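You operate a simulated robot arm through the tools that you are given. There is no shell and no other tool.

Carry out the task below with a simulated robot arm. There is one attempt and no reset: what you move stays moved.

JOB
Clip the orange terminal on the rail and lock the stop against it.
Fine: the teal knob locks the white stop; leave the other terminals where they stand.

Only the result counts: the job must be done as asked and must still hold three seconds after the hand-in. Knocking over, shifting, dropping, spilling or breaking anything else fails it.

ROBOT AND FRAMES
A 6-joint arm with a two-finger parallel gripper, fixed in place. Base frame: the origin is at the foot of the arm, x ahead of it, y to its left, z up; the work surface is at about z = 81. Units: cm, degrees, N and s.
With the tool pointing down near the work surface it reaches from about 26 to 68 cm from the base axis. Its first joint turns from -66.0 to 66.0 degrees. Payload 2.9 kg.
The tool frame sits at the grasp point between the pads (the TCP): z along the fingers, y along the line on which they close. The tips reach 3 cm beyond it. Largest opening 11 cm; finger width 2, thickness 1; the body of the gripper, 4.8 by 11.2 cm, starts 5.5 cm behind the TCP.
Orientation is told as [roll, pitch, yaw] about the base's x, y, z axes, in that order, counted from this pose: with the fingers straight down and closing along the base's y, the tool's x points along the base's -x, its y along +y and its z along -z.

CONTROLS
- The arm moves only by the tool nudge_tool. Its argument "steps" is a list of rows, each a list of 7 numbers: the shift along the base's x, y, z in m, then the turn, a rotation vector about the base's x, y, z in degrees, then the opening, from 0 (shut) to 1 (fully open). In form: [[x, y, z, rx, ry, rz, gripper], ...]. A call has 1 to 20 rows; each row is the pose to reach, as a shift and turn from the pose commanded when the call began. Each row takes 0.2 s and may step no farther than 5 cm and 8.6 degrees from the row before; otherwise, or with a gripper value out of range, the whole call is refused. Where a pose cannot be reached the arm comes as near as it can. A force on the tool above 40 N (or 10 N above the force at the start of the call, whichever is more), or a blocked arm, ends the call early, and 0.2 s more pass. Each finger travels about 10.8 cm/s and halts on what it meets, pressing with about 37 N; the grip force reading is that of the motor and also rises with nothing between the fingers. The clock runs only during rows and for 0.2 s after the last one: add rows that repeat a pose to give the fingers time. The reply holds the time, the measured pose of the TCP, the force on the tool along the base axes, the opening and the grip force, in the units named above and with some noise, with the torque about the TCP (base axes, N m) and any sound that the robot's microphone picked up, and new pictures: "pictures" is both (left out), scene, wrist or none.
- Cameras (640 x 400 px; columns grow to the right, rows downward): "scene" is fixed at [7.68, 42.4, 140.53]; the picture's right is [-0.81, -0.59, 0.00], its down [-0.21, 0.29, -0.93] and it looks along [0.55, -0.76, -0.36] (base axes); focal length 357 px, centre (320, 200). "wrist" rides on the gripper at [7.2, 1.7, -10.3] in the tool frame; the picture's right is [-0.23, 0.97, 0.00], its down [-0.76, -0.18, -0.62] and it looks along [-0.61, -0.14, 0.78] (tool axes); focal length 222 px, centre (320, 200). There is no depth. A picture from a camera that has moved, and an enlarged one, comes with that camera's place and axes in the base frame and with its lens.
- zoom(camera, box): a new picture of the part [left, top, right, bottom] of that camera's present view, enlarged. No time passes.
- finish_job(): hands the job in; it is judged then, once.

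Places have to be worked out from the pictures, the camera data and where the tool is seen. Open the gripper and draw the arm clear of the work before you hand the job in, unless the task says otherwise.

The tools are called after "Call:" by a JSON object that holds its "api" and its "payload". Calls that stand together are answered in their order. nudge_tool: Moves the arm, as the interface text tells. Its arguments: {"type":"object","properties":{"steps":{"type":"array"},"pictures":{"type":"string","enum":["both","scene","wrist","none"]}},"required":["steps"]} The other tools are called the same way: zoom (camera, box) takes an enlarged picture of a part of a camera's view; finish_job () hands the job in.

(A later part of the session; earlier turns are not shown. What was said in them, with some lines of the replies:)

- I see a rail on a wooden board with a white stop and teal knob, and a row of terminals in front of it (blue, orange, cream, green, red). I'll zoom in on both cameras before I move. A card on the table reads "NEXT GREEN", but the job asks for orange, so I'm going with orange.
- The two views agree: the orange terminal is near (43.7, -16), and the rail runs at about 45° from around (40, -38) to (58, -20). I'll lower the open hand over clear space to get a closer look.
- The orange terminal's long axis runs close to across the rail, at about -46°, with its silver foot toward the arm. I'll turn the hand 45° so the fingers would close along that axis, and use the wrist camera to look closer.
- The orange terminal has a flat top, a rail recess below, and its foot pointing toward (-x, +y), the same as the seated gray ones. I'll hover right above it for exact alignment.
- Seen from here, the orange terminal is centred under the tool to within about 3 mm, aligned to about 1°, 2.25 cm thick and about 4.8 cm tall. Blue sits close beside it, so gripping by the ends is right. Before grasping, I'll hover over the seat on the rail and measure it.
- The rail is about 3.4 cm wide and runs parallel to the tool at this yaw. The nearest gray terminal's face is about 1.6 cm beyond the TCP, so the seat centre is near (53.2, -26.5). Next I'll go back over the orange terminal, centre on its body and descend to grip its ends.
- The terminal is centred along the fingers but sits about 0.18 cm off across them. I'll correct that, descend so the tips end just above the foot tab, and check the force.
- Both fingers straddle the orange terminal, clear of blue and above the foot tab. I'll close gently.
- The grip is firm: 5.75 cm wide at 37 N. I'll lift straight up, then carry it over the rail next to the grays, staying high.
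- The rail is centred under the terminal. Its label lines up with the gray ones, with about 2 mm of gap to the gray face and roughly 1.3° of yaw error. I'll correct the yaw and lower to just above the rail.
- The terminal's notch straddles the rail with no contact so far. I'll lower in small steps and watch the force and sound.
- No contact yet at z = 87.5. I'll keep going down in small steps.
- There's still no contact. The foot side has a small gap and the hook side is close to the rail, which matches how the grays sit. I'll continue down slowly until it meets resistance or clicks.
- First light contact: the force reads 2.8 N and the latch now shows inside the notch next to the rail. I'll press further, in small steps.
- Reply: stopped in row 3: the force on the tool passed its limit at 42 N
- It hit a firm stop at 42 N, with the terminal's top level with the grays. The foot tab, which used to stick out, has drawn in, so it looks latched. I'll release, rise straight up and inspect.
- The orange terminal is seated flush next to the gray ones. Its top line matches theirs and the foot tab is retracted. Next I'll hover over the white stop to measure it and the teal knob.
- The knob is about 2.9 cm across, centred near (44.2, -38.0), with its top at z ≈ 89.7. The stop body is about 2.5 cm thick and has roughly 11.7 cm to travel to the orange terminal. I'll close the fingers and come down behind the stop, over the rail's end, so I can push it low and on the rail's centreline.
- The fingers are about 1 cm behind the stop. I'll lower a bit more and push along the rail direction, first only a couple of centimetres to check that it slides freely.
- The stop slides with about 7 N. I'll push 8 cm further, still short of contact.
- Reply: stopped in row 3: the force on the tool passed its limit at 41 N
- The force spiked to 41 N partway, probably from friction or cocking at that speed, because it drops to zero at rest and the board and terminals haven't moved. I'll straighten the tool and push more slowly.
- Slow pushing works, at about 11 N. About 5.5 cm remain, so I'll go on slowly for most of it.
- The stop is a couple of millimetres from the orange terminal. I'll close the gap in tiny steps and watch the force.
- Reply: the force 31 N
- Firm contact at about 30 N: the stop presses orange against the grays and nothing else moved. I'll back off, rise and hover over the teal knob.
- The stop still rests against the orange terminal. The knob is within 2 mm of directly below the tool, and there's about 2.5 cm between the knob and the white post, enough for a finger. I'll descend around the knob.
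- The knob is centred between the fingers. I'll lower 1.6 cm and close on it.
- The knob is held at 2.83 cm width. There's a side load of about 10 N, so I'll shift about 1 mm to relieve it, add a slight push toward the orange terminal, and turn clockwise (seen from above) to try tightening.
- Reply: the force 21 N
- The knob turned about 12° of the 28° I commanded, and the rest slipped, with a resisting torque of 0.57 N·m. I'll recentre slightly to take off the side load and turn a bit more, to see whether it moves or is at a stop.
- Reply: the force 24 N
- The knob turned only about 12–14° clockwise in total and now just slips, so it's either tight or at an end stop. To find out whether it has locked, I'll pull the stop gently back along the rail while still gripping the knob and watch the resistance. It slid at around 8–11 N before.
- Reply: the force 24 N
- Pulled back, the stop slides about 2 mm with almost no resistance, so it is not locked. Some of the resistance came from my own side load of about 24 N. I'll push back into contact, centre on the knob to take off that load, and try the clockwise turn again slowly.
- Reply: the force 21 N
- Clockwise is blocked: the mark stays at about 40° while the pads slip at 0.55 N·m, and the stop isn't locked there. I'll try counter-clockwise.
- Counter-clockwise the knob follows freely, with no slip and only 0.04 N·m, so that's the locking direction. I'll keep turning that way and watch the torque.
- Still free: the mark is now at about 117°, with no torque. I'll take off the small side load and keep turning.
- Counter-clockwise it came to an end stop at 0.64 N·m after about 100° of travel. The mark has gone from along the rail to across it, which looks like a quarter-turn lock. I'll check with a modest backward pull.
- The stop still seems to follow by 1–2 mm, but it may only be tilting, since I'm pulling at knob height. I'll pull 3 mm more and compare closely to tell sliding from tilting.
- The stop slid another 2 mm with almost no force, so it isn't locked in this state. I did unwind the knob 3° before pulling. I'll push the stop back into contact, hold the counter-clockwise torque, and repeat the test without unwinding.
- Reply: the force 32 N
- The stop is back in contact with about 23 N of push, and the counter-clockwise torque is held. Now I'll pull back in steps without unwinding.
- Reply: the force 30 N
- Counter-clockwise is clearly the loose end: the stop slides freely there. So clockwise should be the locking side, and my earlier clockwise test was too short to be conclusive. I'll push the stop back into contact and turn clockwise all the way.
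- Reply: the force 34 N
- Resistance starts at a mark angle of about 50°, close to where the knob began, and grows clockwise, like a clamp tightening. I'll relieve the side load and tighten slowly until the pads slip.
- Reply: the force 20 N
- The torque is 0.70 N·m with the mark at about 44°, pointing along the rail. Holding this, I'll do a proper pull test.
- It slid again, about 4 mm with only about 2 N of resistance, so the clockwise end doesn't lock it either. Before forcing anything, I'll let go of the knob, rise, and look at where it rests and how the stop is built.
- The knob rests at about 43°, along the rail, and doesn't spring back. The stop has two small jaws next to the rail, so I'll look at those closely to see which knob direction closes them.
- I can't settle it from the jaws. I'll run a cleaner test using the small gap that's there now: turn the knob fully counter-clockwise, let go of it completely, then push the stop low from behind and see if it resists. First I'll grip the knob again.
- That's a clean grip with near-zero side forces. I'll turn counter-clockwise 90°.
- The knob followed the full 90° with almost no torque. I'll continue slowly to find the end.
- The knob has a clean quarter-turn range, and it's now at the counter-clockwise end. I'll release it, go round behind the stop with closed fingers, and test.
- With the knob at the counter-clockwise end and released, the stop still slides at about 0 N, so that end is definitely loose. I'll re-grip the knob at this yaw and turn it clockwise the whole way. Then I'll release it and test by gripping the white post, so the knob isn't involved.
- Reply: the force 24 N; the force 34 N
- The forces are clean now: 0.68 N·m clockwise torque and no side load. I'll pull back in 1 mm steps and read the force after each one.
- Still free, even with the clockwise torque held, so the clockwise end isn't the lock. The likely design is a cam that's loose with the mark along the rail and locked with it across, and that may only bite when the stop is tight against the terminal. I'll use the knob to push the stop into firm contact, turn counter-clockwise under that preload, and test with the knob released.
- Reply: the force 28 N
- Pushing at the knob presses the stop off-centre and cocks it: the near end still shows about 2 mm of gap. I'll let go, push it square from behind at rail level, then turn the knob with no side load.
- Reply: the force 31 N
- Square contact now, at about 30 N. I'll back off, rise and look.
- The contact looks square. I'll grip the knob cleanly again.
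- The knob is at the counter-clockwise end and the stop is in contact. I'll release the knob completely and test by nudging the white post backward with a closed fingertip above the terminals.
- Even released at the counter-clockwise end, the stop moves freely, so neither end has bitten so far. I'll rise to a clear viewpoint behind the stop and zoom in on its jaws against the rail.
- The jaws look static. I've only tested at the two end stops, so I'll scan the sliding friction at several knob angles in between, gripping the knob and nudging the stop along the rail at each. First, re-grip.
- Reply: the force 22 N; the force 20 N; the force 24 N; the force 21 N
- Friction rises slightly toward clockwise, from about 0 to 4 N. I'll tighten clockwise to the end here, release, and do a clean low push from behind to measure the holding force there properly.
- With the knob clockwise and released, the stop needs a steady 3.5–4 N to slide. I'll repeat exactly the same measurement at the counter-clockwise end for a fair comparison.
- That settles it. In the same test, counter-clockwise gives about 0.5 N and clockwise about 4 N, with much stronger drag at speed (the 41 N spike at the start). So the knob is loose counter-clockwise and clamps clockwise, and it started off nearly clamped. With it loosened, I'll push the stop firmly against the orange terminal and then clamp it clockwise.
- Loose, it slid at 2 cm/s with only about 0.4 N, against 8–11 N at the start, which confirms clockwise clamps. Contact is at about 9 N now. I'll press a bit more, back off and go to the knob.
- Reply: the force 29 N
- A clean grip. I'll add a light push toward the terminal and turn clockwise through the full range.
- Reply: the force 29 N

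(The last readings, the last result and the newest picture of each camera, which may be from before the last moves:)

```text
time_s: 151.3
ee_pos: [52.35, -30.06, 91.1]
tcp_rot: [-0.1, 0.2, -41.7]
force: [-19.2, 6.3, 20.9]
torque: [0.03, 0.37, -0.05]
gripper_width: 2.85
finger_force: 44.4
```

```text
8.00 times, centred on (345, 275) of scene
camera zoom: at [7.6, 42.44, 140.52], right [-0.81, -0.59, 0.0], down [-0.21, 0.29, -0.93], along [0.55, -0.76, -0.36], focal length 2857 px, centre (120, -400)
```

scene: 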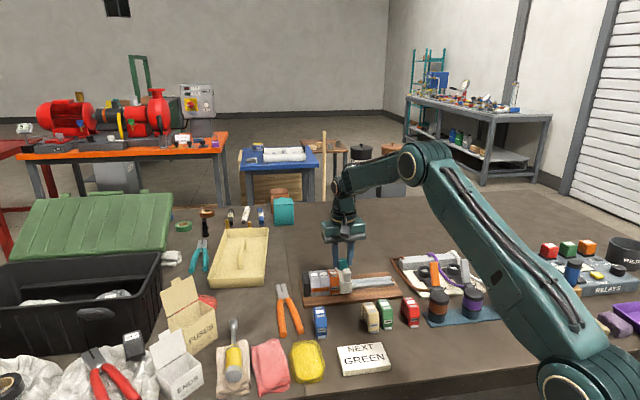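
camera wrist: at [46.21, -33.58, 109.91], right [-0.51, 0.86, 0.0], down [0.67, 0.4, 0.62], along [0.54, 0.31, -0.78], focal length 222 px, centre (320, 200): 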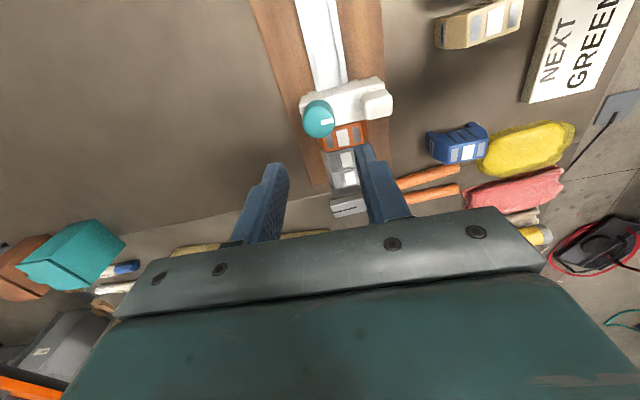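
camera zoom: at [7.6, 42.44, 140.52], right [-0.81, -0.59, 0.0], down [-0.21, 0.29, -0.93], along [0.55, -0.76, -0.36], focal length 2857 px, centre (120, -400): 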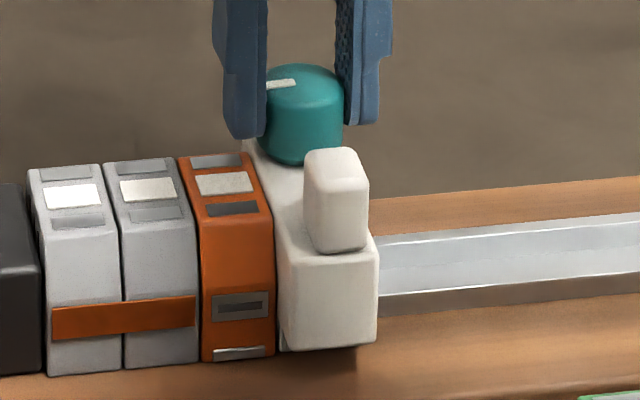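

Stop is in contact with about 10 N of preload. I'll relieve the side and vertical loads, then finish tightening slowly to the firm end.

Call:
{"api": "nudge_tool", "payload": {"steps": [[-0.001, 0.0011, 0.0015, 0, 0, 0, 0.05], [-0.001, 0.0011, 0.0015, 0, 0, -2.5, 0.05], [-0.001, 0.0011, 0.0015, 0, 0, -5, 0.05], [-0.001, 0.0011, 0.0015, 0, 0, -7.5, 0.05], [-0.001, 0.0011, 0.0015, 0, 0, -10, 0.05], [-0.001, 0.0011, 0.0015, 0, 0, -12.5, 0.05], [-0.001, 0.0011, 0.0015, 0, 0, -15, 0.05], [-0.001, 0.0011, 0.0015, 0, 0, -17.5, 0.05], [-0.001, 0.0011, 0.0015, 0, 0, -20, 0.05], [-0.001, 0.0011, 0.0015, 0, 0, -20, 0.05], [-0.001, 0.0011, 0.0015, 0, 0, -20, 0.05]]}}

Call:
{"api": "zoom", "payload": {"camera": "wrist", "box": [220, 60, 420, 220]}}

Call:
{"api": "zoom", "payload": {"camera": "scene", "box": [315, 250, 375, 300]}}

```text
time_s: 153.7
ee_pos: [52.31, -30.1, 91.22]
tcp_rot: [-0.2, 0.3, -61.7]
force: [-3.9, -3.3, -7.9]
torque: [-0.04, 0.12, 0.36]
gripper_width: 2.84
finger_force: 45.0
camera wrist: at [50.45, -22.92, 101.68], right [0.97, 0.26, 0.0], down [0.21, -0.76, 0.62], along [0.16, -0.6, -0.78], focal length 222 px, centre (320, 200)
```

scene: 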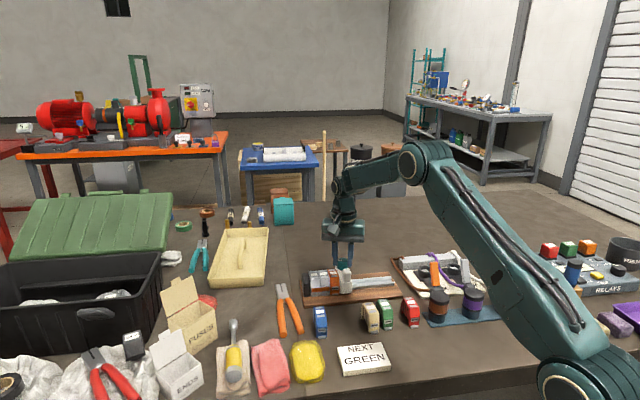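
wrist: 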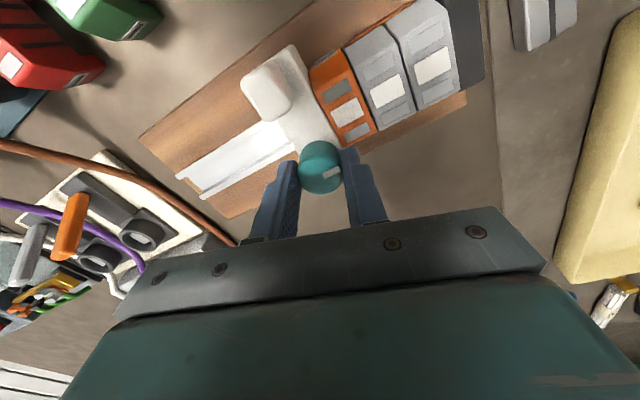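

```text
2.50 times, centred on (320, 140) of wrist
camera zoom: at [50.45, -22.92, 101.68], right [0.97, 0.26, 0.0], down [0.21, -0.76, 0.62], along [0.16, -0.6, -0.78], focal length 555 px, centre (320, 350)
```

zoom: 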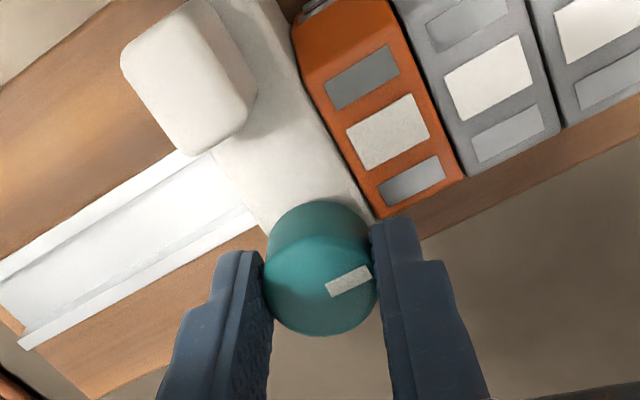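

```text
8.00 times, centred on (345, 275) of scene
camera zoom: at [7.68, 42.39, 140.54], right [-0.81, -0.59, 0.0], down [-0.21, 0.29, -0.93], along [0.55, -0.76, -0.36], focal length 2857 px, centre (120, -400)
```

zoom: 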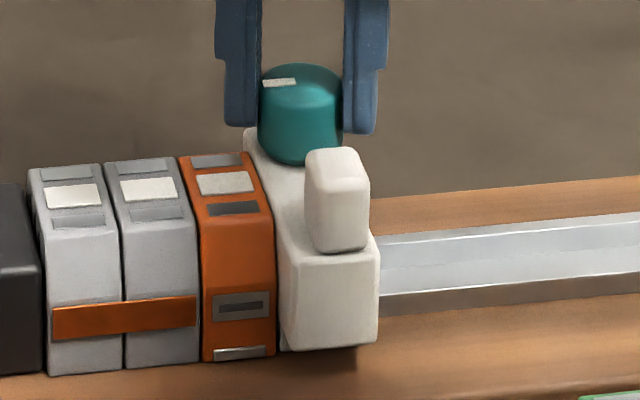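

The knob is back at the clamped clockwise end with the stop still tight against the orange terminal. I'll release gently, rise clear and check everything.

Call:
{"api": "nudge_tool", "payload": {"steps": [[0, 0, 0.0005, 0, 0, 1, 0.2], [0, 0, 0.0005, 0, 0, 1, 0.32], [0, 0, 0.0005, 0, 0, 1, 0.4], [0, 0, 0.02, 0, 0, 1, 0.4], [0, 0, 0.06, 0, 0, 1, 0.4], [0, 0, 0.1, 0, 0, 8, 0.4], [-0.02, 0.02, 0.13, 0, 0, 16, 0.5], [-0.05, 0.04, 0.15, 0, 0, 24, 0.6], [-0.08, 0.07, 0.17, 0, 0, 32, 0.7], [-0.11, 0.1, 0.18, 0, 0, 40, 0.8], [-0.13, 0.12, 0.19, 0, 0, 48, 0.8], [-0.13, 0.12, 0.19, 0, 0, 48, 0.8]]}}

Call:
{"api": "zoom", "payload": {"camera": "scene", "box": [290, 240, 430, 345]}}

Call:
{"api": "zoom", "payload": {"camera": "scene", "box": [315, 250, 375, 300]}}

Call:
{"api": "zoom", "payload": {"camera": "wrist", "box": [160, 40, 480, 240]}}

```text
time_s: 156.3
ee_pos: [39.38, -17.95, 110.44]
tcp_rot: [-0.2, 0.1, -13.5]
force: [0.5, -0.1, -0.2]
torque: [0.03, 0.01, -0.01]
gripper_width: 8.79
finger_force: 0.1
camera wrist: at [32.72, -14.67, 120.86], right [0.45, 0.89, 0.0], down [0.7, -0.35, 0.62], along [0.55, -0.28, -0.78], focal length 222 px, centre (320, 200)
```

scene: 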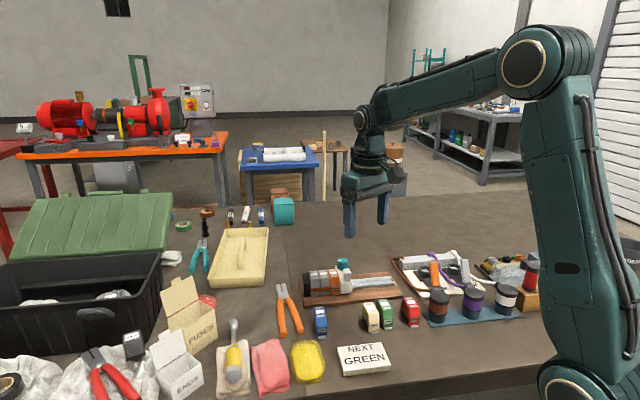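
wrist: 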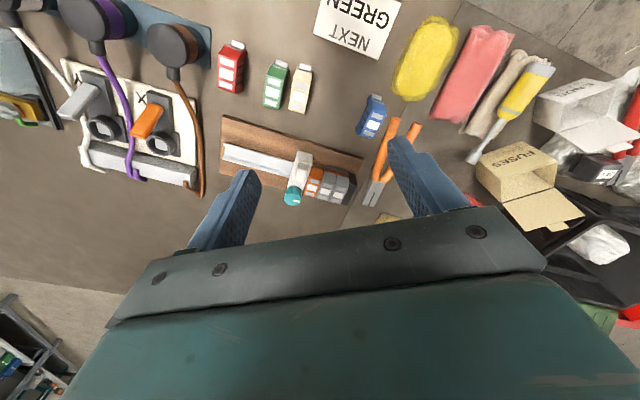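

```text
3.81 times, centred on (360, 292) of scene
camera zoom: at [7.68, 42.4, 140.53], right [-0.81, -0.59, 0.0], down [-0.21, 0.29, -0.93], along [0.55, -0.76, -0.36], focal length 1361 px, centre (168, -152)
```

zoom: 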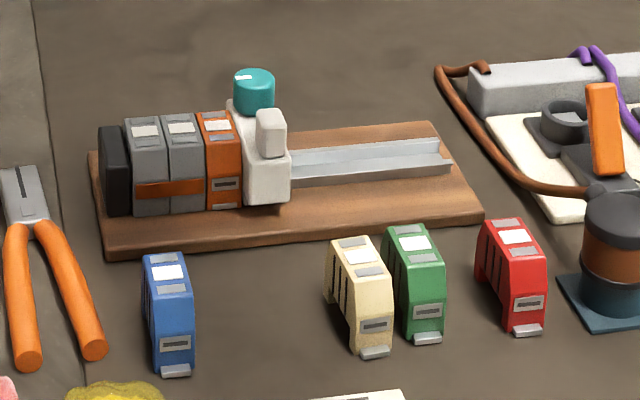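

```text
8.00 times, centred on (345, 275) of scene
camera zoom: at [7.68, 42.4, 140.53], right [-0.81, -0.59, 0.0], down [-0.21, 0.29, -0.93], along [0.55, -0.76, -0.36], focal length 2857 px, centre (120, -400)
```

zoom: 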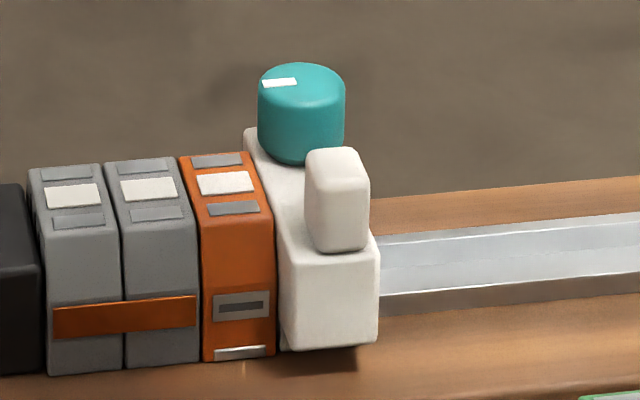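

```text
2.00 times, centred on (320, 140) of wrist
camera zoom: at [32.72, -14.67, 120.86], right [0.45, 0.89, 0.0], down [0.7, -0.35, 0.62], along [0.55, -0.28, -0.78], focal length 444 px, centre (320, 320)
```

zoom: 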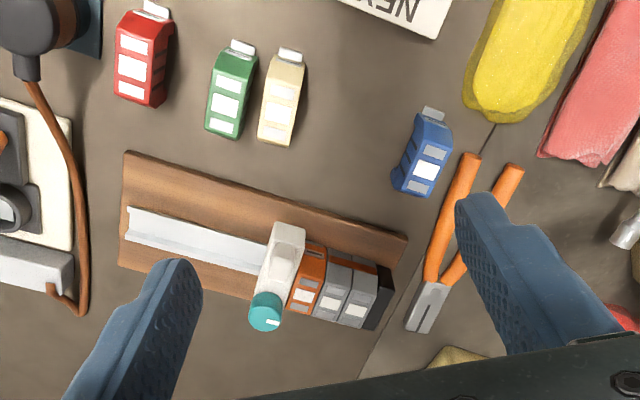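

Final check:
- **Terminal:** the orange terminal is seated beside the grays with its foot tab in.
- **Stop:** it sits tight against the orange terminal, with the knob at its clamped end.
- **Everything else:** the blue, cream, green and red terminals haven't moved, and the hand is open and clear.

I'm handing in.

Call:
{"api": "finish_job", "payload": {}}

```text
The job is handed in.
```

I clipped the orange terminal onto the rail, pushed the white stop up against it, and clamped the stop with the teal knob. The job is handed in, but I couldn't fully confirm the lock.

- **Orange terminal:** it sits level with the gray terminals and touches the nearest one, and its foot tab has drawn in. I pressed it down to a firm stop at about 42 N. There was no click, so that tab is my evidence that it latched.
- **White stop:** it rests against the orange terminal, and the last pictures after I let go show no gap.
- **Teal knob:** it is at its clockwise end. The stop slid at about 0.5 N with the knob counter-clockwise and about 4 N with it clockwise. A fast push, before I had turned the knob, hit the 40 N force limit. I concluded that clockwise clamps it.
- **Remaining doubt:** even at the clockwise end I could still move the stop slowly by hand force in my earlier tests. I didn't try to pull it loose after the final tightening, to avoid breaking the contact.
- **Everything else:** the blue, cream, green and red terminals look unmoved. I ignored the card reading "NEXT GREEN", since you asked for orange.
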